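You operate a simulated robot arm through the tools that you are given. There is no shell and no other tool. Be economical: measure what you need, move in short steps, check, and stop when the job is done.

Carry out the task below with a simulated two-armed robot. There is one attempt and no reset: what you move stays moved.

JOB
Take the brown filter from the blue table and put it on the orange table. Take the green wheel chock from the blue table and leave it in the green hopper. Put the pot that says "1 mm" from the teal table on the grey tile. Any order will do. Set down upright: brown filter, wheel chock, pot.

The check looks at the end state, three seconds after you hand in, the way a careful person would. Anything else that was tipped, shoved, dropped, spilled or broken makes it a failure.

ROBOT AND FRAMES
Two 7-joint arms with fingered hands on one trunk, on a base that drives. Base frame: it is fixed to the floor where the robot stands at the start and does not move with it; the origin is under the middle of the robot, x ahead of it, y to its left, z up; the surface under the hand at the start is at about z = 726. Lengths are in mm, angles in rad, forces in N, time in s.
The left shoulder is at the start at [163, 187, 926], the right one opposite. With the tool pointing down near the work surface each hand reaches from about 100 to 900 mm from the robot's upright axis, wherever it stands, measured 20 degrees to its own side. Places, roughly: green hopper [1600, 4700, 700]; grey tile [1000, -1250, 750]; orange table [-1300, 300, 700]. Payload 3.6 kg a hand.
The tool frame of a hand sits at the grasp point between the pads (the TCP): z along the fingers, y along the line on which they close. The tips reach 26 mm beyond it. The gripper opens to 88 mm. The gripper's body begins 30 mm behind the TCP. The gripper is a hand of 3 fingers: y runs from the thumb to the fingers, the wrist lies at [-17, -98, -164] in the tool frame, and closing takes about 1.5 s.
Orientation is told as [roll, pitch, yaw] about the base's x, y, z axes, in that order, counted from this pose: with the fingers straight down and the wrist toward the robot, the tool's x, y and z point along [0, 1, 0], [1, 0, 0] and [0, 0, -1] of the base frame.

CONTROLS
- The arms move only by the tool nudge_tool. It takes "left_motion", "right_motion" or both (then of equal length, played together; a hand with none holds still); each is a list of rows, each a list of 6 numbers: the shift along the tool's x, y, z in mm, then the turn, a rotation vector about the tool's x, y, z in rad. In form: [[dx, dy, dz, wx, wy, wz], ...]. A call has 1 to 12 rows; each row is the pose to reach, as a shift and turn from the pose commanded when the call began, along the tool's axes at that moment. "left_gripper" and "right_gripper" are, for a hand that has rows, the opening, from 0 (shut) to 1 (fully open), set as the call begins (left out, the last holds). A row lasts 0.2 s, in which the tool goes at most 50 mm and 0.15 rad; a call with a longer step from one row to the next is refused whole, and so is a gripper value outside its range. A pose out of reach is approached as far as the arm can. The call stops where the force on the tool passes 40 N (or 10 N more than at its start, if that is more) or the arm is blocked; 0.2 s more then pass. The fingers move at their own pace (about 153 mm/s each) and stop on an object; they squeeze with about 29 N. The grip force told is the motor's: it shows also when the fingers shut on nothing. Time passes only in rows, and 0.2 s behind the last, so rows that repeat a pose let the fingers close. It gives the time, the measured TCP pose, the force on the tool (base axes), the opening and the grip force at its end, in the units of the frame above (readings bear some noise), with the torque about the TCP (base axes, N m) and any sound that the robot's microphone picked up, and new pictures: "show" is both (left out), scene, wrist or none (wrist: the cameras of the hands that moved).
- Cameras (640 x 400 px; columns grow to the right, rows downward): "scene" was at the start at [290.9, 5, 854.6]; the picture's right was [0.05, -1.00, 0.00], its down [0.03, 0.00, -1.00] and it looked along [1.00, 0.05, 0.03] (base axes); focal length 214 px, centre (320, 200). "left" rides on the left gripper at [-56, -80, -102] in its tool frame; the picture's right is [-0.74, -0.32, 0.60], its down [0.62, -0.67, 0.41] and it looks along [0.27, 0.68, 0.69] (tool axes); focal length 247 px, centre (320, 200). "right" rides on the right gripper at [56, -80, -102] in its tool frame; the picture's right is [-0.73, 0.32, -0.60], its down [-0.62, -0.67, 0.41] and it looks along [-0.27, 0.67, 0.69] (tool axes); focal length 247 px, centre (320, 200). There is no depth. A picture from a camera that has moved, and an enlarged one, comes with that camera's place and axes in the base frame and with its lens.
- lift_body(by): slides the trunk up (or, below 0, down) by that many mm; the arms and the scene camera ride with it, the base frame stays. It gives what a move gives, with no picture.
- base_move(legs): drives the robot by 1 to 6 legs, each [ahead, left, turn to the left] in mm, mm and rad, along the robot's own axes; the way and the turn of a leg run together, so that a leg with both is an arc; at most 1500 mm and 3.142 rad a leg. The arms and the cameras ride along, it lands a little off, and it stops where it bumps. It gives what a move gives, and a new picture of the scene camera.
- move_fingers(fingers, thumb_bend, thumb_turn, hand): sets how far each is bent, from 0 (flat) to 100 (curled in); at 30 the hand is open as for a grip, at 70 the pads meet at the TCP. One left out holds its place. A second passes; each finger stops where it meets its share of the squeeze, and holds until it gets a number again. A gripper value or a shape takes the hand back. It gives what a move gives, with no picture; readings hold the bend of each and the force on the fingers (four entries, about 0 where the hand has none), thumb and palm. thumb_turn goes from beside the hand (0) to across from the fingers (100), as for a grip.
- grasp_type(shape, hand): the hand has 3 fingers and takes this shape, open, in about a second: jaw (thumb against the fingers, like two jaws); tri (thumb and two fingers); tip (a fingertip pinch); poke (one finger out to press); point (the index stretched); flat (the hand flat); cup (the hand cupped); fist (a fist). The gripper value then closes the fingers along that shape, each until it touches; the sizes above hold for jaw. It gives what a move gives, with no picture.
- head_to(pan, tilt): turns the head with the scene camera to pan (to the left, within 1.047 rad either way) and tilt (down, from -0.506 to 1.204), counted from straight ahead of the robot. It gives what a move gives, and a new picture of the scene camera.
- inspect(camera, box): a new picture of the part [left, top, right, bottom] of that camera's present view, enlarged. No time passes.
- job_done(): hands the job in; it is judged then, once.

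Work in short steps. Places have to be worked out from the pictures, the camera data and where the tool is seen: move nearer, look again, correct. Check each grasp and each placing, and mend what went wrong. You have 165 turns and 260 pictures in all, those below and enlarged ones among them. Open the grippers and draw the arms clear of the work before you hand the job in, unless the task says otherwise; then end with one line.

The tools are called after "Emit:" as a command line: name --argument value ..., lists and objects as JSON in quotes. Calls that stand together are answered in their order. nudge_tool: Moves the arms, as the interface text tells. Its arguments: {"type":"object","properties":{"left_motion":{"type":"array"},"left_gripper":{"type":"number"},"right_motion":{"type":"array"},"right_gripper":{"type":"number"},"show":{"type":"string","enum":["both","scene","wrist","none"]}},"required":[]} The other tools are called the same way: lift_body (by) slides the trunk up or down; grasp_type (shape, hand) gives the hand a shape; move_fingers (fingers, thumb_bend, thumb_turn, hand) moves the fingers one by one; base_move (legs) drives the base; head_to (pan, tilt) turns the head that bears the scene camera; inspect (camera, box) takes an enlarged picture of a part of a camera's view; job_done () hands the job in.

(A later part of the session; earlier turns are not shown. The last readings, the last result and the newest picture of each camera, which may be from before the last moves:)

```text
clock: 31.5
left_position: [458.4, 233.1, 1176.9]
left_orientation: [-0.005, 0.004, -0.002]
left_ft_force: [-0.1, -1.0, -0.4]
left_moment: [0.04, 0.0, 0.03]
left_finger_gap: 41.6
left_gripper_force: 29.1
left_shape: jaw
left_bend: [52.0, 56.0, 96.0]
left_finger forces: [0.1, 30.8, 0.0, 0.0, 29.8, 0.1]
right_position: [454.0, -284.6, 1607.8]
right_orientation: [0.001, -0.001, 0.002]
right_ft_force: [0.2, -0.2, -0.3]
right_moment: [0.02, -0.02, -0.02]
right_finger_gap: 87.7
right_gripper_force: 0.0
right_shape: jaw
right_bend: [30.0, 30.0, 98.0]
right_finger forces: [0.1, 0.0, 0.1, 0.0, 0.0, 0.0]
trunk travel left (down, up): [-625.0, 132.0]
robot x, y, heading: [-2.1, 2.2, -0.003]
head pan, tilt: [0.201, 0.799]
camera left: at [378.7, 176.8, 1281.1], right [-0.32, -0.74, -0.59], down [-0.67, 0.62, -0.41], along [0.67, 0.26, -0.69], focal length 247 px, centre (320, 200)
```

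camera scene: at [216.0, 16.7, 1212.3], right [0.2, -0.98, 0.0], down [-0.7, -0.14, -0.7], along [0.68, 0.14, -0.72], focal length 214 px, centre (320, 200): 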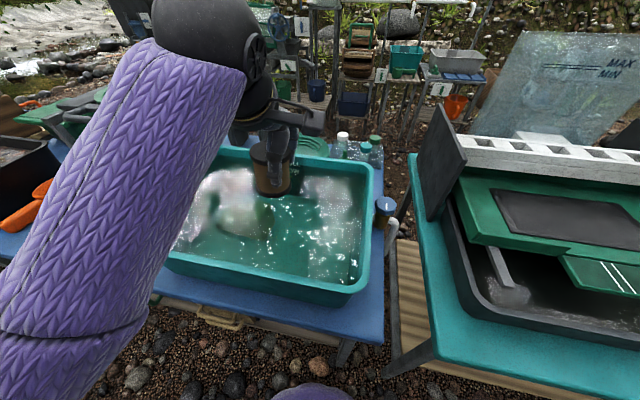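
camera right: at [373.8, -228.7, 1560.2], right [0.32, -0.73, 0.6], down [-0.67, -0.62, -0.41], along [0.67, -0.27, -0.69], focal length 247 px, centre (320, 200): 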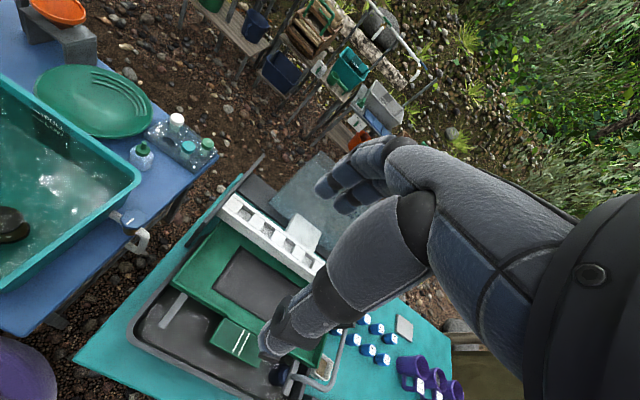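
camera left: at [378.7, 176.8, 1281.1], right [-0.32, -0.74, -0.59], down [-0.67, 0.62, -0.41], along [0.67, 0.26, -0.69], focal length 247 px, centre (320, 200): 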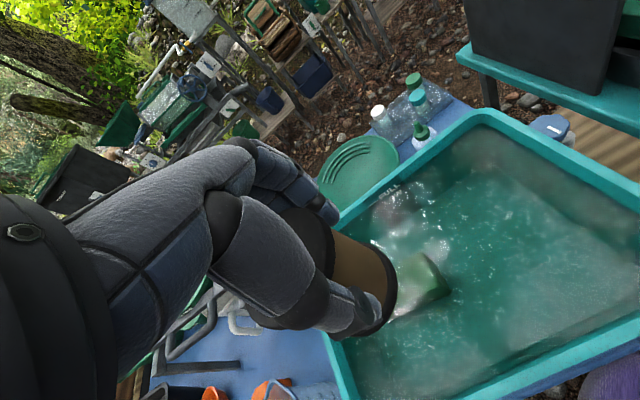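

The hand is level and the grip holds. I'll back off a bit and turn left to see what's behind.

Emit:
head_to --pan 0 --tilt 0.5

Emit:
base_move --legs '[[-200, 0, 0], [0, 0, 1.2]]'

Emit:
head_to --pan 1.0 --tilt 0.4

```text
clock: 32.3
left_position: [457.8, 232.3, 1178.4]
left_orientation: [-0.004, 0.003, 0.0]
left_ft_force: [-0.7, 0.1, -1.7]
left_moment: [-0.01, 0.04, 0.02]
left_finger_gap: 41.4
left_gripper_force: 28.8
left_shape: jaw
left_bend: [52.0, 56.0, 96.0]
left_finger forces: [0.0, 30.8, 0.1, 0.1, 29.8, 0.0]
right_position: [453.5, -284.6, 1608.6]
right_orientation: [-0.001, -0.001, -0.001]
right_ft_force: [0.2, -0.3, 0.0]
right_moment: [0.02, 0.02, -0.01]
right_finger_gap: 87.7
right_gripper_force: 0.0
right_shape: jaw
right_bend: [30.0, 30.0, 98.0]
right_finger forces: [0.0, 0.0, 0.1, 0.1, 0.1, 0.1]
trunk travel left (down, up): [-625.0, 132.0]
robot x, y, heading: [2.8, 0.3, 0.001]
head pan, tilt: [0.0, 0.499]
camera scene: at [222.0, 0.8, 1391.9], right [0.0, -1.0, 0.0], down [-0.48, 0.0, -0.88], along [0.88, 0.0, -0.48], focal length 214 px, centre (320, 200)
```

scene: 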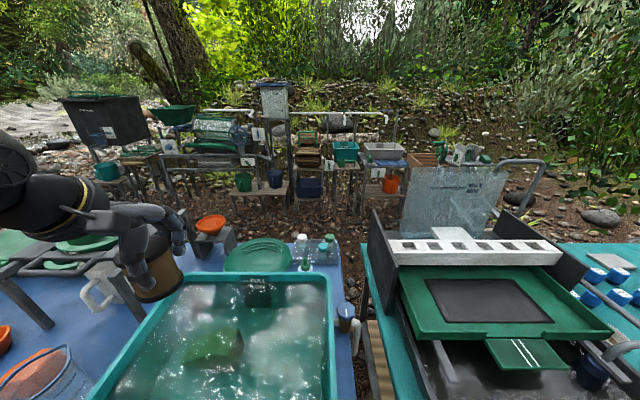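

```text
clock: 37.0
left_position: [-262.6, 510.3, 1178.5]
left_orientation: [-0.004, 0.002, 1.228]
left_ft_force: [0.6, -0.4, -1.3]
left_moment: [-0.01, -0.01, 0.04]
left_finger_gap: 41.3
left_gripper_force: 28.7
left_shape: jaw
left_bend: [53.0, 56.0, 96.0]
left_finger forces: [0.1, 30.6, 0.0, 0.0, 29.5, 0.1]
right_position: [222.3, 331.9, 1609.1]
right_orientation: [0.001, 0.0, 1.227]
right_ft_force: [0.4, 0.3, -0.3]
right_moment: [0.03, 0.01, 0.01]
right_finger_gap: 87.7
right_gripper_force: 0.1
right_shape: jaw
right_bend: [30.0, 30.0, 98.0]
right_finger forces: [0.1, 0.0, 0.0, 0.1, 0.1, 0.0]
trunk travel left (down, up): [-625.0, 132.0]
robot x, y, heading: [-201.2, -0.1, 1.226]
head pan, tilt: [0.0, 0.499]
camera scene: at [-123.6, 210.6, 1392.0], right [0.94, -0.34, 0.0], down [-0.16, -0.45, -0.88], along [0.3, 0.83, -0.48], focal length 214 px, centre (320, 200)
```

scene: 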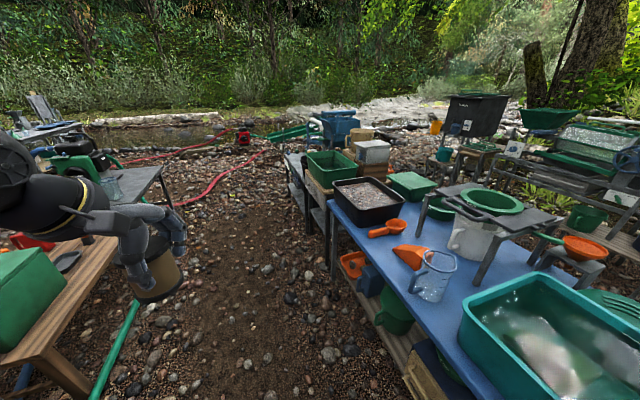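

```text
clock: 38.2
left_position: [-262.4, 510.5, 1176.8]
left_orientation: [-0.004, 0.002, 1.226]
left_ft_force: [-0.2, 0.4, -0.7]
left_moment: [-0.01, 0.0, -0.02]
left_finger_gap: 41.2
left_gripper_force: 29.0
left_shape: jaw
left_bend: [53.0, 56.0, 96.0]
left_finger forces: [0.1, 30.6, 0.0, 0.1, 29.4, 0.1]
right_position: [222.6, 331.8, 1608.0]
right_orientation: [0.0, -0.001, 1.227]
right_ft_force: [0.0, 0.3, -0.1]
right_moment: [0.01, 0.04, 0.01]
right_finger_gap: 87.8
right_gripper_force: 0.1
right_shape: jaw
right_bend: [30.0, 30.0, 98.0]
right_finger forces: [0.0, 0.0, 0.0, 0.0, 0.0, 0.1]
trunk travel left (down, up): [-625.0, 132.0]
robot x, y, heading: [-197.3, -0.4, 1.226]
head pan, tilt: [1.0, 0.4]
camera scene: at [-210.7, 198.3, 1401.1], right [0.79, 0.61, 0.0], down [0.24, -0.31, -0.92], along [-0.56, 0.73, -0.39], focal length 214 px, centre (320, 200)
```

scene: 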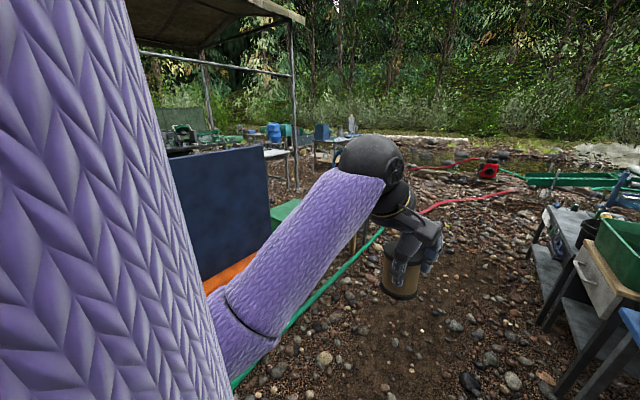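

The orange table has a dark blue panel on it. I'll turn further to see it, keeping clear.

Emit:
head_to --pan 0.3 --tilt 0.5

Emit:
base_move --legs '[[0, 0, 0.9]]'

Emit:
head_to --pan 0.9 --tilt 0.5

```text
clock: 39.3
left_position: [-263.0, 509.6, 1177.6]
left_orientation: [-0.005, 0.002, 1.226]
left_ft_force: [0.2, 0.2, -1.7]
left_moment: [0.02, -0.02, 0.0]
left_finger_gap: 41.5
left_gripper_force: 29.5
left_shape: jaw
left_bend: [53.0, 56.0, 96.0]
left_finger forces: [0.0, 30.5, 0.1, 0.0, 29.4, 0.0]
right_position: [222.3, 331.5, 1608.4]
right_orientation: [-0.001, 0.0, 1.227]
right_ft_force: [-0.7, 0.1, -0.1]
right_moment: [0.0, -0.02, -0.01]
right_finger_gap: 88.0
right_gripper_force: 0.0
right_shape: jaw
right_bend: [30.0, 30.0, 98.0]
right_finger forces: [0.1, 0.1, 0.0, 0.1, 0.0, 0.1]
trunk travel left (down, up): [-625.0, 132.0]
robot x, y, heading: [-195.8, 1.4, 1.22]
head pan, tilt: [0.3, 0.499]
camera scene: at [-150.4, 215.8, 1392.0], right [1.0, -0.04, 0.0], down [-0.02, -0.48, -0.88], along [0.04, 0.88, -0.48], focal length 214 px, centre (320, 200)
```

scene: 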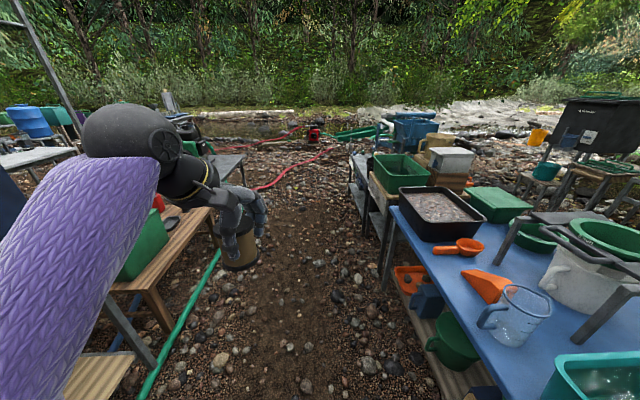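

```text
clock: 42.0
left_position: [-636.9, 267.1, 1177.9]
left_orientation: [-0.006, 0.002, 2.125]
left_ft_force: [-0.3, -0.5, -0.4]
left_moment: [0.0, 0.06, -0.04]
left_finger_gap: 41.3
left_gripper_force: 29.3
left_shape: jaw
left_bend: [53.0, 56.0, 96.0]
left_finger forces: [0.0, 30.5, 0.1, 0.0, 29.2, 0.1]
right_position: [-194.3, 535.6, 1608.5]
right_orientation: [0.0, 0.0, 2.126]
right_ft_force: [-1.1, -0.9, 0.6]
right_moment: [0.03, -0.02, 0.01]
right_finger_gap: 88.0
right_gripper_force: 0.0
right_shape: jaw
right_bend: [30.0, 30.0, 98.0]
right_finger forces: [0.1, 0.1, 0.0, 0.1, 0.1, 0.1]
trunk travel left (down, up): [-625.0, 132.0]
robot x, y, heading: [-200.2, -4.5, 2.128]
head pan, tilt: [0.3, 0.499]
camera scene: at [-336.6, 172.6, 1392.0], right [0.66, 0.75, 0.0], down [0.36, -0.31, -0.88], along [-0.66, 0.58, -0.48], focal length 214 px, centre (320, 200)
```

scene: 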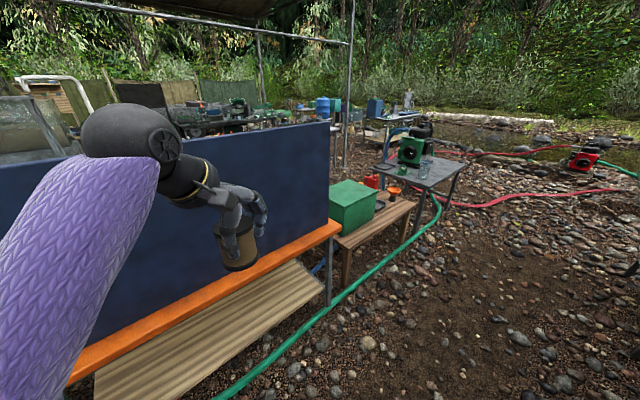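

```text
clock: 43.0
left_position: [-637.2, 268.0, 1177.4]
left_orientation: [-0.004, 0.002, 2.123]
left_ft_force: [0.2, 0.4, -0.8]
left_moment: [0.01, 0.03, 0.03]
left_finger_gap: 41.2
left_gripper_force: 29.2
left_shape: jaw
left_bend: [53.0, 56.0, 96.0]
left_finger forces: [0.0, 30.4, 0.1, 0.0, 29.2, 0.0]
right_position: [-194.4, 536.1, 1608.3]
right_orientation: [0.001, 0.0, 2.126]
right_ft_force: [0.1, -0.2, 0.5]
right_moment: [0.0, -0.02, -0.02]
right_finger_gap: 87.7
right_gripper_force: 0.1
right_shape: jaw
right_bend: [30.0, 30.0, 98.0]
right_finger forces: [0.1, 0.1, 0.0, 0.1, 0.0, 0.0]
trunk travel left (down, up): [-625.0, 132.0]
robot x, y, heading: [-197.9, -0.8, 2.129]
head pan, tilt: [0.901, 0.499]
camera scene: at [-358.3, 123.5, 1392.0], right [0.12, 0.99, 0.0], down [0.48, -0.06, -0.88], along [-0.87, 0.1, -0.48], focal length 214 px, centre (320, 200)
```

scene: 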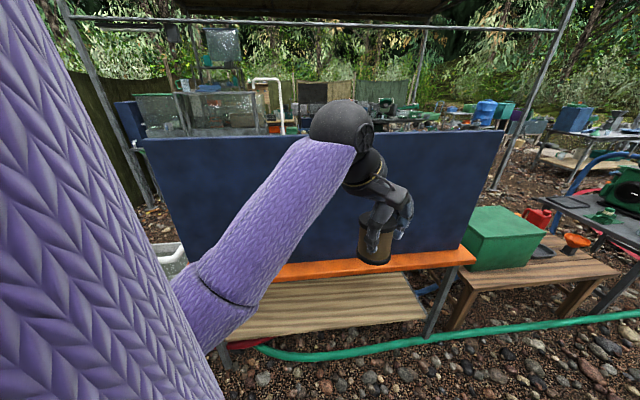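

A tall blue panel stands along the near edge of the orange table, and the rest of the tabletop is behind it. I'll raise the trunk to peek over.

Emit:
lift_body --by 130

Emit:
base_move --legs '[[0, 0, 0.7]]'

Emit:
head_to --pan 0.3 --tilt 0.3

```text
clock: 44.6
left_position: [-638.1, 267.6, 1307.8]
left_orientation: [-0.007, 0.001, 2.124]
left_ft_force: [0.2, 0.4, -1.2]
left_moment: [-0.01, -0.01, -0.05]
left_finger_gap: 41.0
left_gripper_force: 29.2
left_shape: jaw
left_bend: [53.0, 56.0, 96.0]
left_finger forces: [0.0, 30.5, 0.1, 0.0, 29.2, 0.0]
right_position: [-195.0, 535.9, 1738.6]
right_orientation: [0.0, 0.002, 2.126]
right_ft_force: [1.1, 0.0, 0.0]
right_moment: [0.01, 0.0, 0.06]
right_finger_gap: 87.5
right_gripper_force: 0.0
right_shape: jaw
right_bend: [30.0, 30.0, 98.0]
right_finger forces: [0.0, 0.0, 0.0, 0.1, 0.0, 0.1]
trunk travel left (down, up): [-755.0, 2.0]
robot x, y, heading: [-201.7, 1.7, 2.125]
head pan, tilt: [0.901, 0.499]
```

```text
clock: 46.9
left_position: [-704.8, -82.1, 1307.7]
left_orientation: [-0.005, 0.003, 2.834]
left_ft_force: [0.1, -0.4, -1.3]
left_moment: [0.03, 0.01, -0.01]
left_finger_gap: 41.5
left_gripper_force: 29.4
left_shape: jaw
left_bend: [53.0, 56.0, 96.0]
left_finger forces: [0.1, 30.4, 0.1, 0.0, 29.0, 0.0]
right_position: [-543.7, 408.3, 1737.8]
right_orientation: [0.001, 0.001, 2.834]
right_ft_force: [0.2, -0.1, -0.3]
right_moment: [0.01, 0.0, -0.01]
right_finger_gap: 87.7
right_gripper_force: 0.2
right_shape: jaw
right_bend: [30.0, 30.0, 98.0]
right_finger forces: [0.1, 0.0, 0.1, 0.0, 0.0, 0.0]
trunk travel left (down, up): [-755.0, 2.0]
robot x, y, heading: [-196.8, 1.1, 2.829]
head pan, tilt: [0.901, 0.499]
camera scene: at [-398.5, -10.5, 1522.4], right [-0.56, 0.83, 0.0], down [0.4, 0.27, -0.88], along [-0.73, -0.49, -0.48], focal length 214 px, centre (320, 200)
```

scene: 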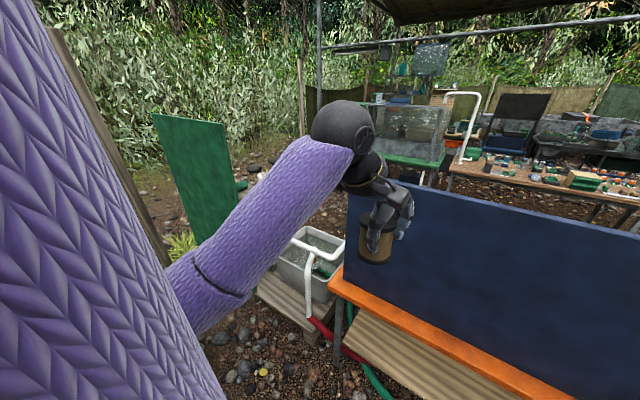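

```text
clock: 47.9
left_position: [-705.9, -84.5, 1308.6]
left_orientation: [-0.005, 0.002, 2.836]
left_ft_force: [-0.7, 0.4, -1.5]
left_moment: [-0.03, 0.0, 0.03]
left_finger_gap: 41.3
left_gripper_force: 28.9
left_shape: jaw
left_bend: [53.0, 56.0, 96.0]
left_finger forces: [0.0, 30.4, 0.0, 0.0, 29.0, 0.0]
right_position: [-544.2, 409.3, 1737.8]
right_orientation: [0.001, 0.001, 2.834]
right_ft_force: [0.4, -0.4, -0.3]
right_moment: [0.0, 0.04, -0.02]
right_finger_gap: 87.8
right_gripper_force: 0.1
right_shape: jaw
right_bend: [30.0, 30.0, 98.0]
right_finger forces: [0.1, 0.0, 0.0, 0.1, 0.0, 0.1]
trunk travel left (down, up): [-755.0, 2.0]
robot x, y, heading: [-202.1, 1.8, 2.833]
head pan, tilt: [0.3, 0.3]
camera scene: at [-416.5, 40.9, 1540.8], right [0.01, 1.0, 0.0], down [0.3, 0.0, -0.96], along [-0.96, 0.01, -0.3], focal length 214 px, centre (320, 200)
```

scene: 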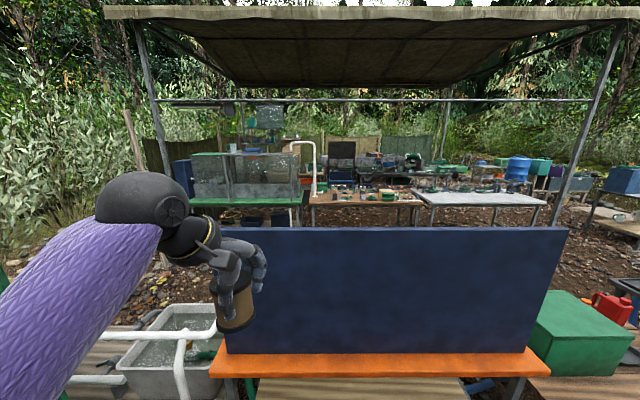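

A front strip of ~85 mm is visible and the rest is hidden. I'll look over the panel with the right-hand camera: face it squarely, draw the left hand back a bit, and move closer.

Emit:
nudge_tool --left_motion '[[0, -30, 0, 0, 0, 0], [0, -60, 0, 0, 0, 0], [0, -90, 0, 0, 0, 0], [0, -120, 0, 0, 0, 0]]' --right_motion '[[0, 40, 0, 0, 0, 0], [0, 80, 0, 0, 0, 0], [0, 120, 0, 0, 0, 0], [0, 150, 0, 0, 0, 0]]' --show "none"

Emit:
base_move --legs '[[0, 0, 0.31], [250, 0, 0]]'

Emit:
inspect --camera "right" --box '[0, 0, 640, 400]'

```text
clock: 48.9
left_position: [-590.6, -121.4, 1307.5]
left_orientation: [-0.005, 0.001, 2.833]
left_ft_force: [0.4, -0.8, -0.9]
left_moment: [0.03, -0.02, 0.03]
left_finger_gap: 41.5
left_gripper_force: 28.8
left_shape: jaw
left_bend: [53.0, 56.0, 96.0]
left_finger forces: [0.0, 30.5, 0.0, 0.0, 29.1, 0.0]
right_position: [-687.9, 453.8, 1739.7]
right_orientation: [-0.004, -0.001, 2.835]
right_ft_force: [0.6, 0.5, -0.4]
right_moment: [0.01, -0.02, -0.01]
right_finger_gap: 87.8
right_gripper_force: 0.0
right_shape: jaw
right_bend: [30.0, 30.0, 98.0]
right_finger forces: [0.0, 0.0, 0.0, 0.0, 0.0, 0.0]
trunk travel left (down, up): [-755.0, 2.0]
robot x, y, heading: [-197.1, 0.1, 2.84]
head pan, tilt: [0.3, 0.3]
```

```text
clock: 51.7
left_position: [-781.9, -236.1, 1307.3]
left_orientation: [-0.006, 0.001, -3.138]
left_ft_force: [-0.4, 0.4, -1.3]
left_moment: [-0.02, -0.01, 0.03]
left_finger_gap: 41.4
left_gripper_force: 28.6
left_shape: jaw
left_bend: [53.0, 56.0, 96.0]
left_finger forces: [0.0, 30.4, 0.0, 0.0, 28.9, 0.1]
right_position: [-1048.5, 282.0, 1738.5]
right_orientation: [-0.001, -0.002, -3.136]
right_ft_force: [-0.4, -0.1, 0.2]
right_moment: [0.03, 0.0, 0.01]
right_finger_gap: 87.8
right_gripper_force: 0.0
right_shape: jaw
right_bend: [30.0, 30.0, 98.0]
right_finger forces: [0.1, 0.0, 0.0, 0.1, 0.1, 0.1]
trunk travel left (down, up): [-755.0, 2.0]
robot x, y, heading: [-444.3, 0.2, -3.138]
head pan, tilt: [0.3, 0.3]
camera scene: at [-664.6, -29.8, 1540.9], right [-0.3, 0.95, 0.0], down [0.28, 0.09, -0.96], along [-0.91, -0.29, -0.3], focal length 214 px, centre (320, 200)
```

scene: 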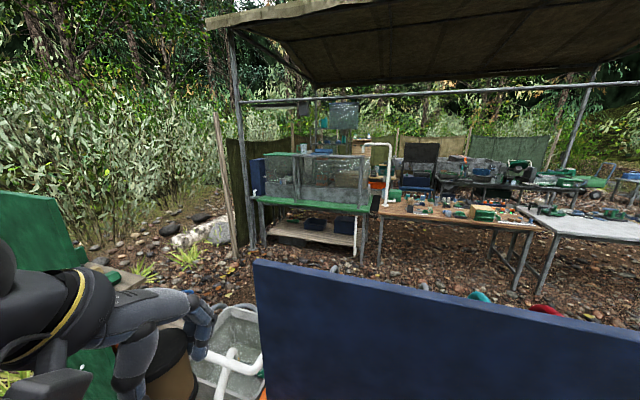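

```text
1.00 times, centred on (320, 200) of right (not enlarged: the box is as wide or as high as the picture)
camera zoom: at [-968.8, 224.8, 1840.8], right [-0.32, 0.73, 0.6], down [0.66, 0.63, -0.41], along [-0.68, 0.26, -0.69], focal length 247 px, centre (320, 200)
```

zoom: 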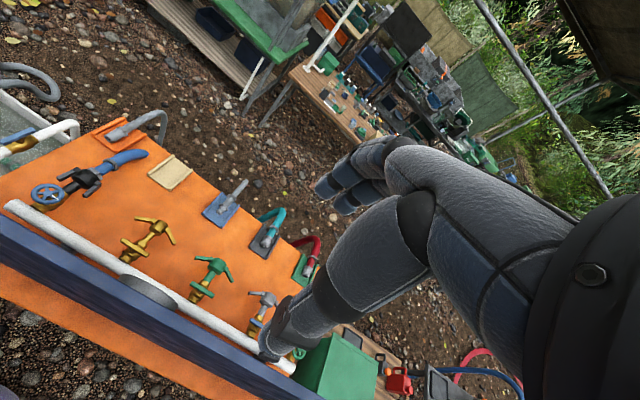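

Behind the panel the orange top has a pipe bar with taps and connectors along the far edge, with free space between; it's open on the far side. I'll check the way round by looking both sides.

Emit:
head_to --pan -0.9 --tilt 0.35

Emit:
head_to --pan 0.7 --tilt 0.5

Emit:
inspect --camera "right" --box '[0, 100, 320, 400]'

```text
clock: 53.1
left_position: [-782.1, -235.1, 1306.5]
left_orientation: [-0.005, 0.002, -3.138]
left_ft_force: [0.7, 0.4, -1.4]
left_moment: [-0.02, -0.01, 0.0]
left_finger_gap: 41.1
left_gripper_force: 28.9
left_shape: jaw
left_bend: [53.0, 56.0, 96.0]
left_finger forces: [0.1, 30.2, 0.1, 0.1, 28.9, 0.1]
right_position: [-1051.3, 281.4, 1738.1]
right_orientation: [0.001, 0.0, -3.137]
right_ft_force: [-0.7, -0.1, -0.6]
right_moment: [0.0, 0.02, -0.01]
right_finger_gap: 87.8
right_gripper_force: 0.0
right_shape: jaw
right_bend: [30.0, 30.0, 98.0]
right_finger forces: [0.0, 0.0, 0.0, 0.0, 0.1, 0.1]
trunk travel left (down, up): [-755.0, 2.0]
robot x, y, heading: [-445.5, -3.9, -3.133]
head pan, tilt: [-0.901, 0.351]
camera scene: at [-634.8, 71.1, 1536.1], right [0.78, 0.63, 0.0], down [0.22, -0.27, -0.94], along [-0.59, 0.73, -0.34], focal length 214 px, centre (320, 200)
```

scene: 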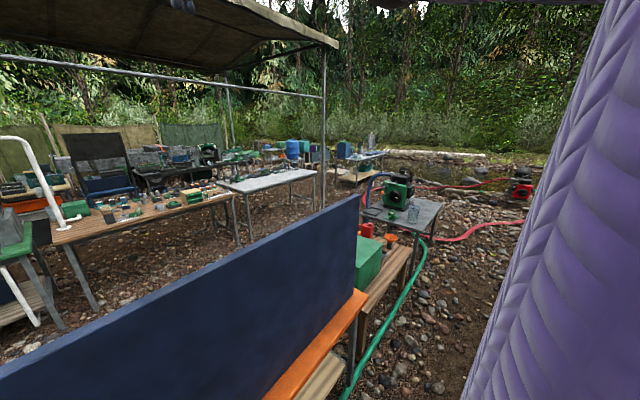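

```text
clock: 54.8
left_position: [-781.0, -237.2, 1308.5]
left_orientation: [-0.006, 0.003, -3.139]
left_ft_force: [-0.1, 1.3, -0.3]
left_moment: [-0.01, 0.03, -0.02]
left_finger_gap: 41.4
left_gripper_force: 28.6
left_shape: jaw
left_bend: [53.0, 56.0, 96.0]
left_finger forces: [0.0, 30.4, 0.0, 0.1, 28.8, 0.0]
right_position: [-1049.7, 281.7, 1738.4]
right_orientation: [0.002, 0.001, -3.136]
right_ft_force: [-0.2, -0.4, 1.2]
right_moment: [-0.01, 0.0, 0.02]
right_finger_gap: 87.8
right_gripper_force: 0.1
right_shape: jaw
right_bend: [30.0, 30.0, 98.0]
right_finger forces: [0.1, 0.0, 0.1, 0.0, 0.1, 0.1]
trunk travel left (down, up): [-755.0, 2.0]
robot x, y, heading: [-446.9, -1.1, -3.141]
head pan, tilt: [0.7, 0.499]
camera scene: at [-645.7, -60.5, 1522.4], right [-0.65, 0.76, 0.0], down [0.36, 0.31, -0.88], along [-0.67, -0.57, -0.48], focal length 214 px, centre (320, 200)
```

scene: 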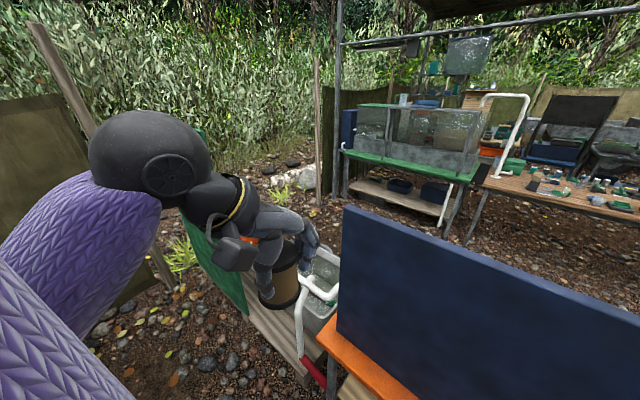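

```text
1.33 times, centred on (160, 250) of right
camera zoom: at [-969.8, 225.0, 1840.5], right [-0.32, 0.73, 0.6], down [0.66, 0.63, -0.41], along [-0.68, 0.26, -0.69], focal length 329 px, centre (533, 133)
```

zoom: 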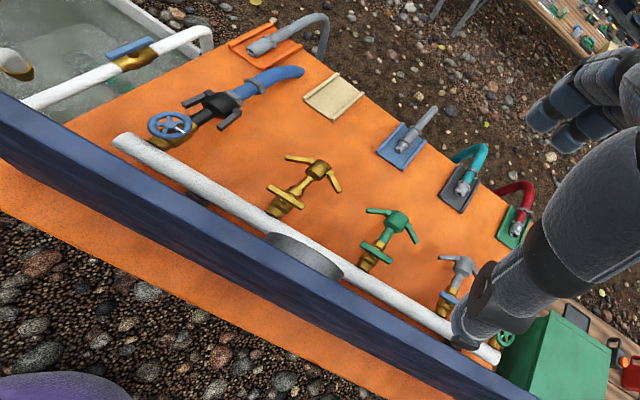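

A front strip might suffice if the filter is narrow enough compared to it. I'll zoom to measure the filter and strip.

Emit:
inspect --camera "scene" --box '[230, 220, 390, 340]'

Emit:
inspect --camera "scene" --box '[300, 300, 460, 400]'

```text
3.33 times, centred on (310, 280) of scene
camera zoom: at [-645.7, -60.5, 1522.4], right [-0.65, 0.76, 0.0], down [0.36, 0.31, -0.88], along [-0.67, -0.57, -0.48], focal length 715 px, centre (353, -67)
```

zoom: 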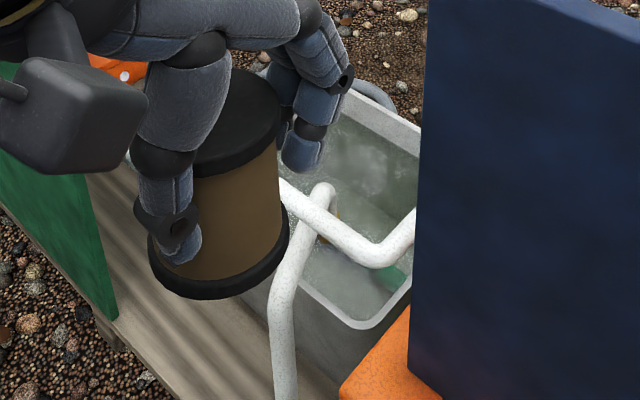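

```text
4.00 times, centred on (380, 350) of scene
camera zoom: at [-645.7, -60.5, 1522.4], right [-0.65, 0.76, 0.0], down [0.36, 0.31, -0.88], along [-0.67, -0.57, -0.48], focal length 858 px, centre (80, -400)
```

zoom: 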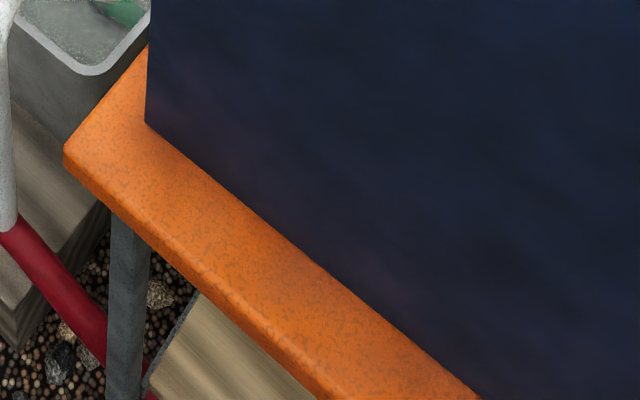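

The filter's base is ~62 mm and the front strip ~70 mm, widest around the panel's left end (corner ≈(-981,-361), panel end ≈(-1048,-321)). I'll use that corner: turn and drive so the left hand can come in with its wrist toward −y, clear of the panel.

Emit:
base_move --legs '[[0, 0, -0.7], [-314, 505, 0]]'

Emit:
head_to --pan 0.2 --tilt 0.8

```text
clock: 60.0
left_position: [-933.6, -548.5, 1307.6]
left_orientation: [-0.005, 0.002, 2.446]
left_ft_force: [1.5, -0.3, -1.3]
left_moment: [0.0, -0.02, -0.03]
left_finger_gap: 41.1
left_gripper_force: 29.6
left_shape: jaw
left_bend: [53.0, 56.0, 96.0]
left_finger forces: [0.0, 30.2, 0.1, 0.0, 28.7, 0.0]
right_position: [-807.0, 21.5, 1738.1]
right_orientation: [0.001, 0.001, 2.448]
right_ft_force: [-0.1, 0.3, -0.2]
right_moment: [0.01, -0.03, 0.01]
right_finger_gap: 87.8
right_gripper_force: 0.0
right_shape: jaw
right_bend: [30.0, 30.0, 98.0]
right_finger forces: [0.1, 0.0, 0.0, 0.1, 0.0, 0.1]
trunk travel left (down, up): [-755.0, 2.0]
robot x, y, heading: [-526.8, -584.1, 2.444]
head pan, tilt: [0.7, 0.499]
camera scene: at [-717.5, -502.4, 1522.4], right [0.0, 1.0, 0.0], down [0.48, 0.0, -0.88], along [-0.88, 0.0, -0.48], focal length 214 px, centre (320, 200)
```

scene: 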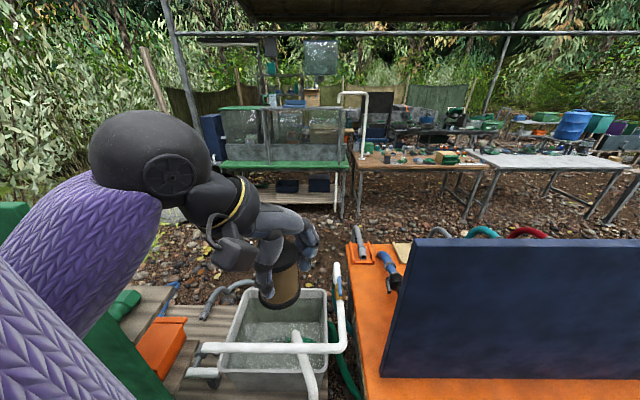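

```text
clock: 60.9
left_position: [-934.9, -548.1, 1307.8]
left_orientation: [-0.004, 0.002, 2.445]
left_ft_force: [-0.7, 0.1, -0.5]
left_moment: [0.04, -0.02, 0.01]
left_finger_gap: 41.5
left_gripper_force: 28.7
left_shape: jaw
left_bend: [53.0, 56.0, 96.0]
left_finger forces: [0.0, 30.1, 0.1, 0.0, 28.7, 0.0]
right_position: [-806.4, 21.3, 1739.0]
right_orientation: [0.002, -0.001, 2.449]
right_ft_force: [-0.1, 0.6, 0.8]
right_moment: [-0.03, 0.02, -0.04]
right_finger_gap: 87.7
right_gripper_force: 0.0
right_shape: jaw
right_bend: [30.0, 30.0, 98.0]
right_finger forces: [0.1, 0.0, 0.1, 0.1, 0.1, 0.0]
trunk travel left (down, up): [-755.0, 2.0]
robot x, y, heading: [-525.0, -585.1, 2.446]
head pan, tilt: [0.201, 0.799]
camera scene: at [-697.6, -464.1, 1496.5], right [0.47, 0.88, 0.0], down [0.63, -0.34, -0.7], along [-0.61, 0.33, -0.72], focal length 214 px, centre (320, 200)
```

scene: 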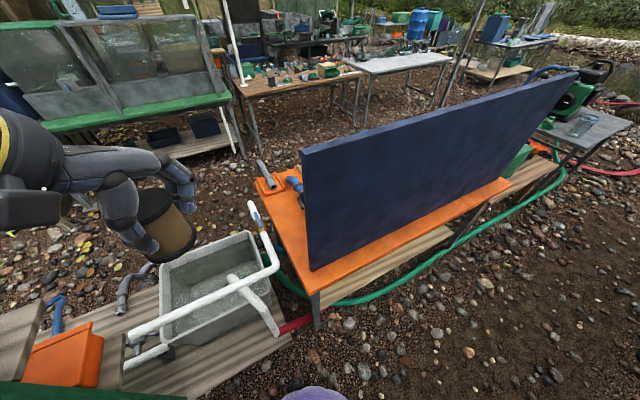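

From here the table's left end behind the panel looks reachable over the sink. Zooming in to see the free area.

Emit:
inspect --camera "scene" --box '[220, 150, 380, 310]'

Emit:
inspect --camera "left" --box '[0, 0, 640, 400]'

Emit:
inspect --camera "right" --box '[0, 0, 640, 400]'

```text
2.50 times, centred on (300, 230) of scene
camera zoom: at [-697.6, -464.1, 1496.5], right [0.47, 0.88, 0.0], down [0.63, -0.34, -0.7], along [-0.61, 0.33, -0.72], focal length 536 px, centre (370, 125)
```

zoom: 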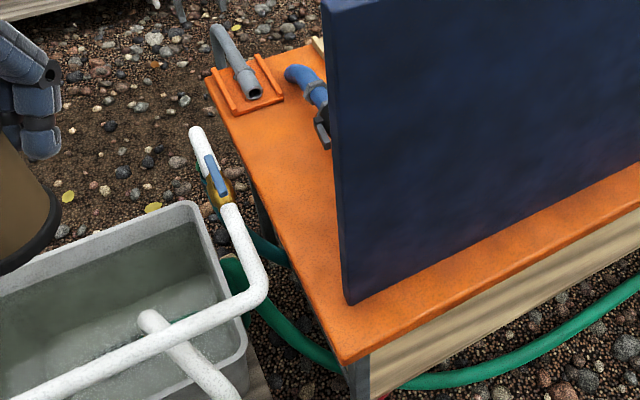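

```text
1.00 times, centred on (320, 200) of left (not enlarged: the box is as wide or as high as the picture)
camera zoom: at [-836.4, -557.1, 1410.7], right [0.72, 0.36, -0.59], down [0.11, -0.9, -0.41], along [-0.69, 0.23, -0.69], focal length 247 px, centre (320, 200)
```

zoom: 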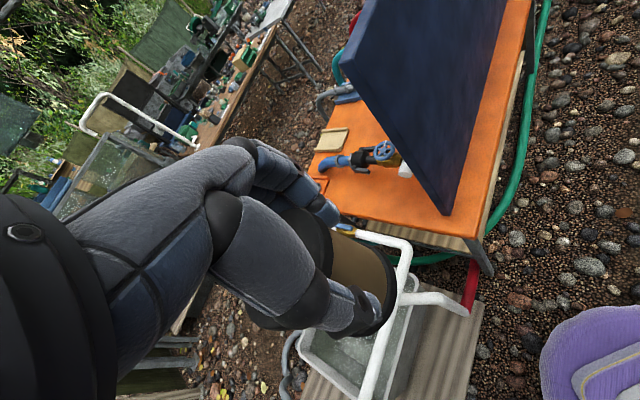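

```text
1.00 times, centred on (320, 200) of right (not enlarged: the box is as wide or as high as the picture)
camera zoom: at [-780.4, -74.6, 1840.4], right [0.23, 0.77, 0.6], down [0.91, 0.05, -0.41], along [-0.35, 0.64, -0.69], focal length 247 px, centre (320, 200)
```

zoom: 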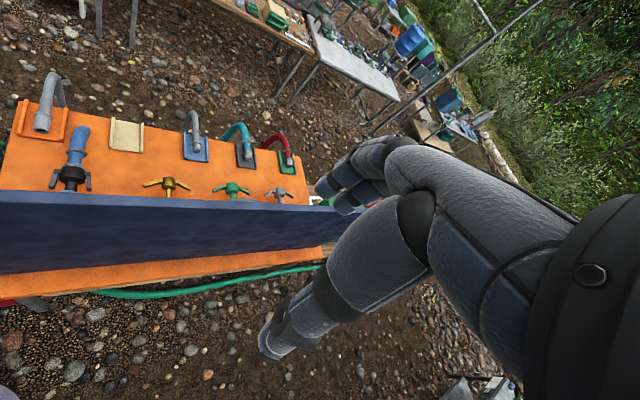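

There's a clear orange area behind the panel's left end, around (-1200, -315), between table edge (y≈-362), the pipe-bar end (y≈-223) and the panel. I'll move the hand there at height, swinging the wrist toward −y.

Emit:
nudge_tool --left_motion '[[-1, 40, 0, 0, 0, 0.06], [-2, 80, 0, 0, 0, 0.12], [-3, 120, 0, 0, 0, 0.18], [-4, 160, 0, 0, 0, 0.24], [-5, 200, 0, 0, 0, 0.3], [-6, 240, 0, 0, 0, 0.36], [-7, 280, 0, 0, 0, 0.42], [-8, 320, 0, 0, 0, 0.48], [-9, 352, 0, 0, 0, 0.545], [-9, 352, 0, 0, 0, 0.545]]' --show "both"

```text
clock: 63.1
left_position: [-1187.7, -321.4, 1306.6]
left_orientation: [-0.004, -0.001, 1.898]
left_ft_force: [-0.4, -0.3, -1.3]
left_moment: [0.01, -0.02, -0.02]
left_finger_gap: 40.9
left_gripper_force: 29.1
left_shape: jaw
left_bend: [53.0, 56.0, 96.0]
left_finger forces: [0.1, 30.0, 0.0, 0.0, 28.4, 0.0]
left hand out of reach, approached as far as the arm can: row 9, 10
right_position: [-807.4, 19.0, 1738.5]
right_orientation: [-0.001, 0.0, 2.446]
right_ft_force: [-0.3, 0.3, 0.5]
right_moment: [-0.03, 0.01, 0.0]
right_finger_gap: 87.6
right_gripper_force: 0.1
right_shape: jaw
right_bend: [30.0, 30.0, 98.0]
right_finger forces: [0.1, 0.1, 0.1, 0.0, 0.1, 0.0]
trunk travel left (down, up): [-755.0, 2.0]
robot x, y, heading: [-524.5, -585.6, 2.446]
head pan, tilt: [0.201, 0.799]
camera scene: at [-697.9, -464.9, 1496.4], right [0.47, 0.88, 0.0], down [0.63, -0.34, -0.7], along [-0.61, 0.33, -0.72], focal length 214 px, centre (320, 200)
camera left: at [-1108.8, -379.3, 1409.4], right [0.8, -0.06, -0.6], down [-0.37, -0.83, -0.42], along [-0.47, 0.56, -0.69], focal length 247 px, centre (320, 200)
```

scene: 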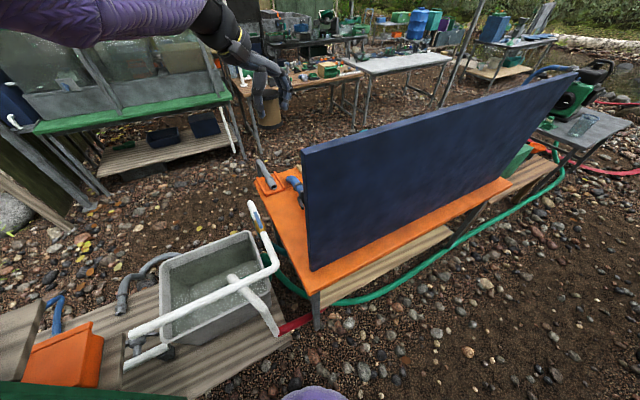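
left: 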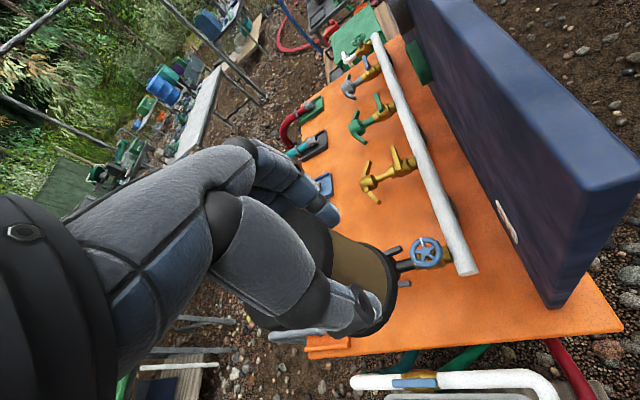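

Excellent view: the free area is confirmed. I'll lower the trunk to bring the filter just above the table.

Emit:
lift_body --by -440

Emit:
nudge_tool --left_motion '[[0, 5, 0, 0, 0, 0], [2, 8, 20, 0, 0, 0], [4, 8, 40, 0, 0, 0]]' --show "both"

```text
refused: -440 is not a number from -400 to 400
```

```text
clock: 63.9
left_position: [-1175.8, -319.8, 1272.9]
left_orientation: [-0.005, -0.002, 1.9]
left_ft_force: [-0.3, 0.5, -0.8]
left_moment: [0.0, 0.03, -0.01]
left_finger_gap: 41.2
left_gripper_force: 29.4
left_shape: jaw
left_bend: [53.0, 56.0, 96.0]
left_finger forces: [0.0, 29.9, 0.0, 0.0, 28.4, 0.0]
left hand out of reach, approached as far as the arm can: row 1, 2, 3
right_position: [-806.9, 19.5, 1739.6]
right_orientation: [0.0, -0.001, 2.447]
right_ft_force: [0.6, 0.0, -0.3]
right_moment: [-0.01, 0.02, -0.01]
right_finger_gap: 87.8
right_gripper_force: 0.0
right_shape: jaw
right_bend: [30.0, 30.0, 98.0]
right_finger forces: [0.0, 0.0, 0.0, 0.1, 0.0, 0.0]
trunk travel left (down, up): [-755.0, 2.0]
robot x, y, heading: [-529.1, -585.7, 2.449]
head pan, tilt: [0.201, 0.799]
camera scene: at [-697.8, -464.0, 1496.4], right [0.47, 0.88, 0.0], down [0.63, -0.34, -0.7], along [-0.61, 0.33, -0.72], focal length 214 px, centre (320, 200)
camera left: at [-1097.0, -377.6, 1375.6], right [0.8, -0.06, -0.59], down [-0.37, -0.83, -0.42], along [-0.47, 0.55, -0.69], focal length 247 px, centre (320, 200)
```

scene: 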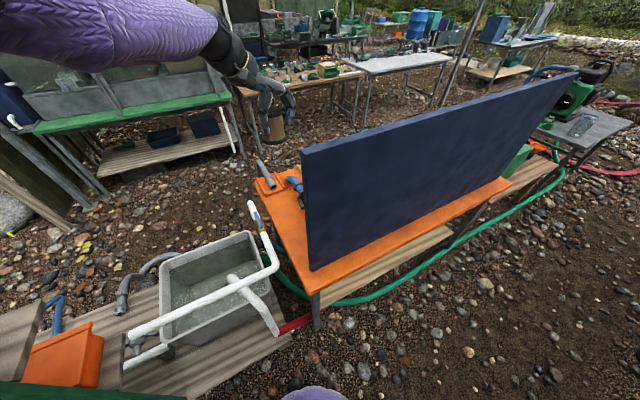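
left: 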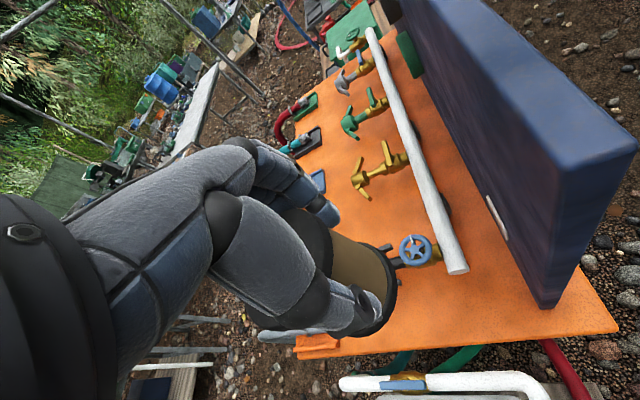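

The trunk moves at most 400 per call; I'll lower 400, which leaves the filter ~100 mm above the table.

Emit:
lift_body --by -400

Emit:
nudge_tool --left_motion '[[3, 3, 5, 0, 0, 0], [8, 8, 10, 0, 0, 0], [10, 10, 20, 0, 0, 0]]' --show "both"

```text
clock: 67.7
left_position: [-1176.5, -320.0, 873.1]
left_orientation: [-0.006, -0.002, 1.901]
left_ft_force: [0.2, -0.6, -1.6]
left_moment: [0.03, -0.02, 0.02]
left_finger_gap: 41.4
left_gripper_force: 29.3
left_shape: jaw
left_bend: [53.0, 56.0, 96.0]
left_finger forces: [0.1, 29.8, 0.0, 0.0, 28.2, 0.0]
right_position: [-806.1, 19.0, 1339.8]
right_orientation: [-0.001, 0.001, 2.449]
right_ft_force: [0.1, 0.4, -0.4]
right_moment: [-0.02, 0.0, 0.0]
right_finger_gap: 87.8
right_gripper_force: 0.0
right_shape: jaw
right_bend: [30.0, 30.0, 98.0]
right_finger forces: [0.0, 0.0, 0.0, 0.0, 0.0, 0.1]
trunk travel left (down, up): [-355.0, 402.0]
robot x, y, heading: [-524.2, -582.8, 2.448]
head pan, tilt: [0.201, 0.799]
```

```text
clock: 68.5
left_position: [-1190.0, -313.7, 851.5]
left_orientation: [-0.005, 0.0, 1.9]
left_ft_force: [-0.1, 1.0, -0.7]
left_moment: [0.0, 0.0, 0.05]
left_finger_gap: 41.1
left_gripper_force: 29.2
left_shape: jaw
left_bend: [53.0, 56.0, 96.0]
left_finger forces: [0.1, 29.8, 0.1, 0.0, 28.2, 0.1]
right_position: [-807.3, 20.3, 1338.7]
right_orientation: [0.001, 0.0, 2.448]
right_ft_force: [0.3, 0.2, 0.4]
right_moment: [0.0, -0.03, -0.02]
right_finger_gap: 87.7
right_gripper_force: 0.1
right_shape: jaw
right_bend: [30.0, 30.0, 98.0]
right_finger forces: [0.1, 0.0, 0.0, 0.0, 0.0, 0.1]
trunk travel left (down, up): [-355.0, 402.0]
robot x, y, heading: [-525.2, -589.0, 2.445]
head pan, tilt: [0.201, 0.799]
camera scene: at [-712.4, -451.9, 1085.3], right [0.47, 0.88, 0.0], down [0.63, -0.34, -0.7], along [-0.61, 0.33, -0.72], focal length 214 px, centre (320, 200)
camera left: at [-1110.1, -370.8, 954.6], right [0.8, -0.06, -0.59], down [-0.37, -0.83, -0.42], along [-0.47, 0.55, -0.69], focal length 247 px, centre (320, 200)
```

scene: 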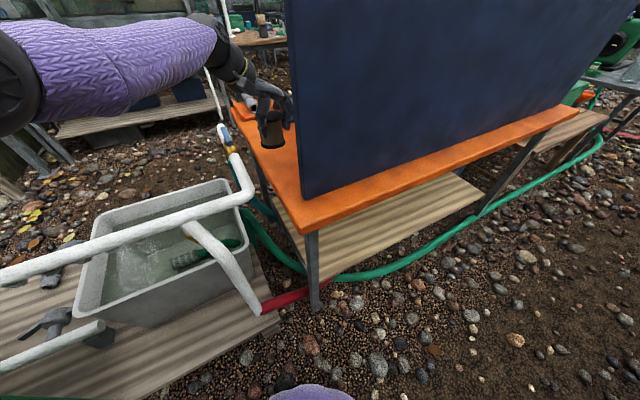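
left: 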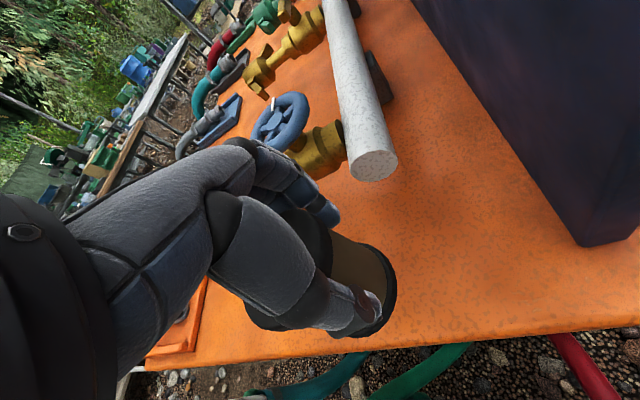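

Position is good: about 12 mm from the edge; I'll shift slightly inward and descend to z≈785.

Emit:
nudge_tool --left_motion '[[0, 4, 15, 0, 0, 0], [0, 4, 30, 0, 0, 0], [0, 4, 45, 0, 0, 0], [0, 4, 58, 0, 0, 0], [0, 4, 66, 0, 0, 0], [0, 4, 66, 0, 0, 0]]' --show "both"

Emit:
inspect --camera "scene" --box '[200, 60, 340, 200]'

```text
clock: 69.9
left_position: [-1176.9, -312.7, 797.2]
left_orientation: [-0.006, -0.002, 1.901]
left_ft_force: [-0.2, 0.8, -1.1]
left_moment: [0.02, -0.02, 0.03]
left_finger_gap: 40.8
left_gripper_force: 28.8
left_shape: jaw
left_bend: [53.0, 56.0, 96.0]
left_finger forces: [0.0, 29.7, 0.0, 0.0, 28.1, 0.0]
left hand out of reach, approached as far as the arm can: row 3, 4, 5, 6
right_position: [-807.0, 19.8, 1338.1]
right_orientation: [0.001, 0.001, 2.447]
right_ft_force: [0.7, -0.9, -0.7]
right_moment: [0.0, 0.0, 0.02]
right_finger_gap: 87.6
right_gripper_force: 0.0
right_shape: jaw
right_bend: [30.0, 30.0, 98.0]
right_finger forces: [0.0, 0.0, 0.1, 0.0, 0.0, 0.0]
trunk travel left (down, up): [-355.0, 402.0]
robot x, y, heading: [-525.5, -587.8, 2.448]
head pan, tilt: [0.201, 0.799]
camera scene: at [-712.4, -451.9, 1085.3], right [0.47, 0.88, 0.0], down [0.63, -0.34, -0.7], along [-0.61, 0.33, -0.72], focal length 214 px, centre (320, 200)
camera left: at [-1098.5, -370.2, 899.0], right [0.8, -0.06, -0.6], down [-0.37, -0.83, -0.42], along [-0.47, 0.55, -0.69], focal length 247 px, centre (320, 200)
```

scene: 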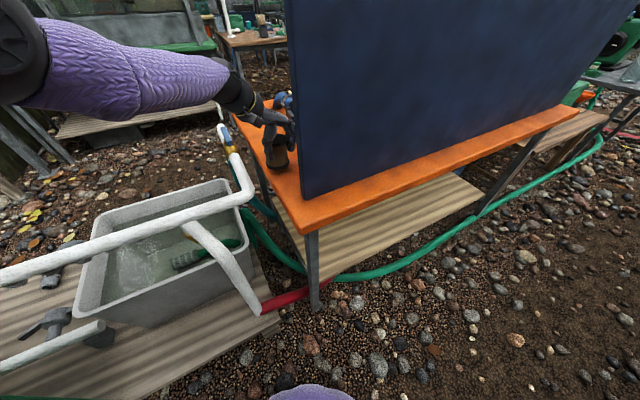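
left: 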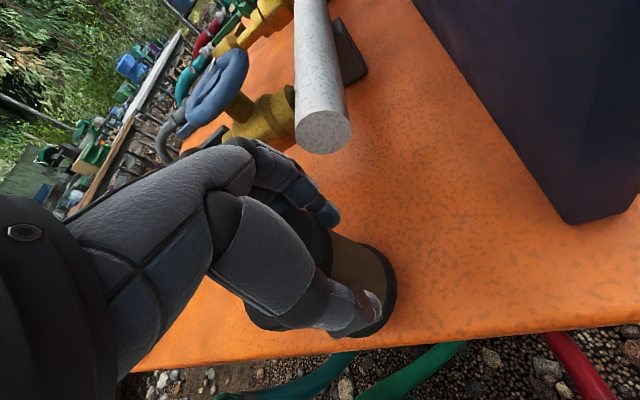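

```text
2.86 times, centred on (270, 130) of scene
camera zoom: at [-712.4, -451.9, 1085.3], right [0.47, 0.88, 0.0], down [0.63, -0.34, -0.7], along [-0.61, 0.33, -0.72], focal length 613 px, centre (463, 400)
```

zoom: 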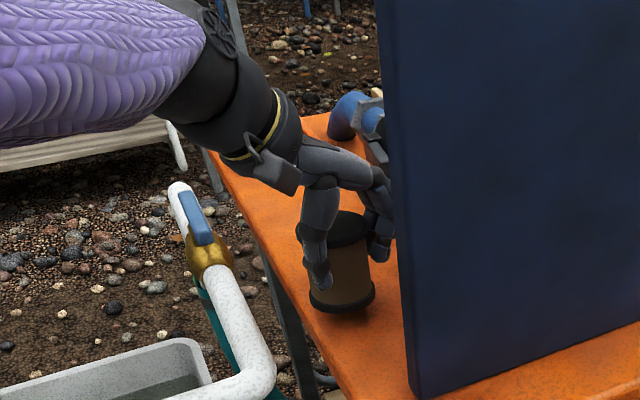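

The filter is ~25 mm above the tabletop with arm near its reach limit; I'll finish lowering with the trunk in small steps, watching the force.

Emit:
lift_body --by -18

Emit:
lift_body --by -5

Emit:
lift_body --by -5

```text
clock: 70.6
left_position: [-1178.1, -314.1, 779.0]
left_orientation: [-0.006, -0.004, 1.9]
left_ft_force: [0.8, 2.4, 2.3]
left_moment: [0.05, 0.1, -0.04]
left_finger_gap: 41.2
left_gripper_force: 29.1
left_shape: jaw
left_bend: [53.0, 56.0, 95.0]
left_finger forces: [0.0, 31.9, 0.0, 0.0, 29.4, 0.0]
right_position: [-806.8, 19.3, 1320.2]
right_orientation: [-0.002, -0.001, 2.444]
right_ft_force: [0.2, 0.5, 0.3]
right_moment: [0.0, -0.01, 0.0]
right_finger_gap: 87.9
right_gripper_force: 0.0
right_shape: jaw
right_bend: [30.0, 30.0, 98.0]
right_finger forces: [0.1, 0.1, 0.1, 0.0, 0.0, 0.0]
trunk travel left (down, up): [-337.0, 420.0]
robot x, y, heading: [-529.4, -587.3, 2.448]
head pan, tilt: [0.201, 0.799]
```

```text
clock: 71.1
left_position: [-1177.7, -315.4, 776.6]
left_orientation: [-0.004, -0.007, 1.901]
left_ft_force: [3.9, -1.2, 16.3]
left_moment: [0.04, 0.26, 0.06]
left_finger_gap: 41.5
left_gripper_force: 29.1
left_shape: jaw
left_bend: [53.0, 56.0, 95.0]
left_finger forces: [0.1, 32.1, 0.0, 0.0, 35.2, 0.1]
right_position: [-805.9, 19.3, 1318.0]
right_orientation: [0.002, -0.001, 2.448]
right_ft_force: [-0.2, 0.5, 0.7]
right_moment: [-0.05, 0.01, -0.04]
right_finger_gap: 87.7
right_gripper_force: 0.0
right_shape: jaw
right_bend: [30.0, 30.0, 98.0]
right_finger forces: [0.1, 0.0, 0.0, 0.0, 0.1, 0.0]
trunk travel left (down, up): [-332.0, 425.0]
robot x, y, heading: [-521.3, -585.7, 2.444]
head pan, tilt: [0.201, 0.799]
```

```text
clock: 71.7
left_position: [-1178.1, -312.8, 774.6]
left_orientation: [-0.001, -0.012, 1.901]
left_ft_force: [6.7, -3.6, 30.9]
left_moment: [0.15, 0.39, 0.05]
left_finger_gap: 41.5
left_gripper_force: 29.3
left_shape: jaw
left_bend: [53.0, 58.0, 94.0]
left_finger forces: [0.0, 33.6, 0.1, 0.0, 39.8, 0.0]
right_position: [-802.8, 17.9, 1312.7]
right_orientation: [0.003, -0.004, 2.444]
right_ft_force: [0.1, -0.8, 0.6]
right_moment: [-0.01, -0.01, -0.02]
right_finger_gap: 87.7
right_gripper_force: 0.0
right_shape: jaw
right_bend: [30.0, 30.0, 98.0]
right_finger forces: [0.0, 0.1, 0.1, 0.0, 0.0, 0.1]
trunk travel left (down, up): [-327.0, 430.0]
robot x, y, heading: [-526.4, -585.5, 2.446]
head pan, tilt: [0.201, 0.799]
```

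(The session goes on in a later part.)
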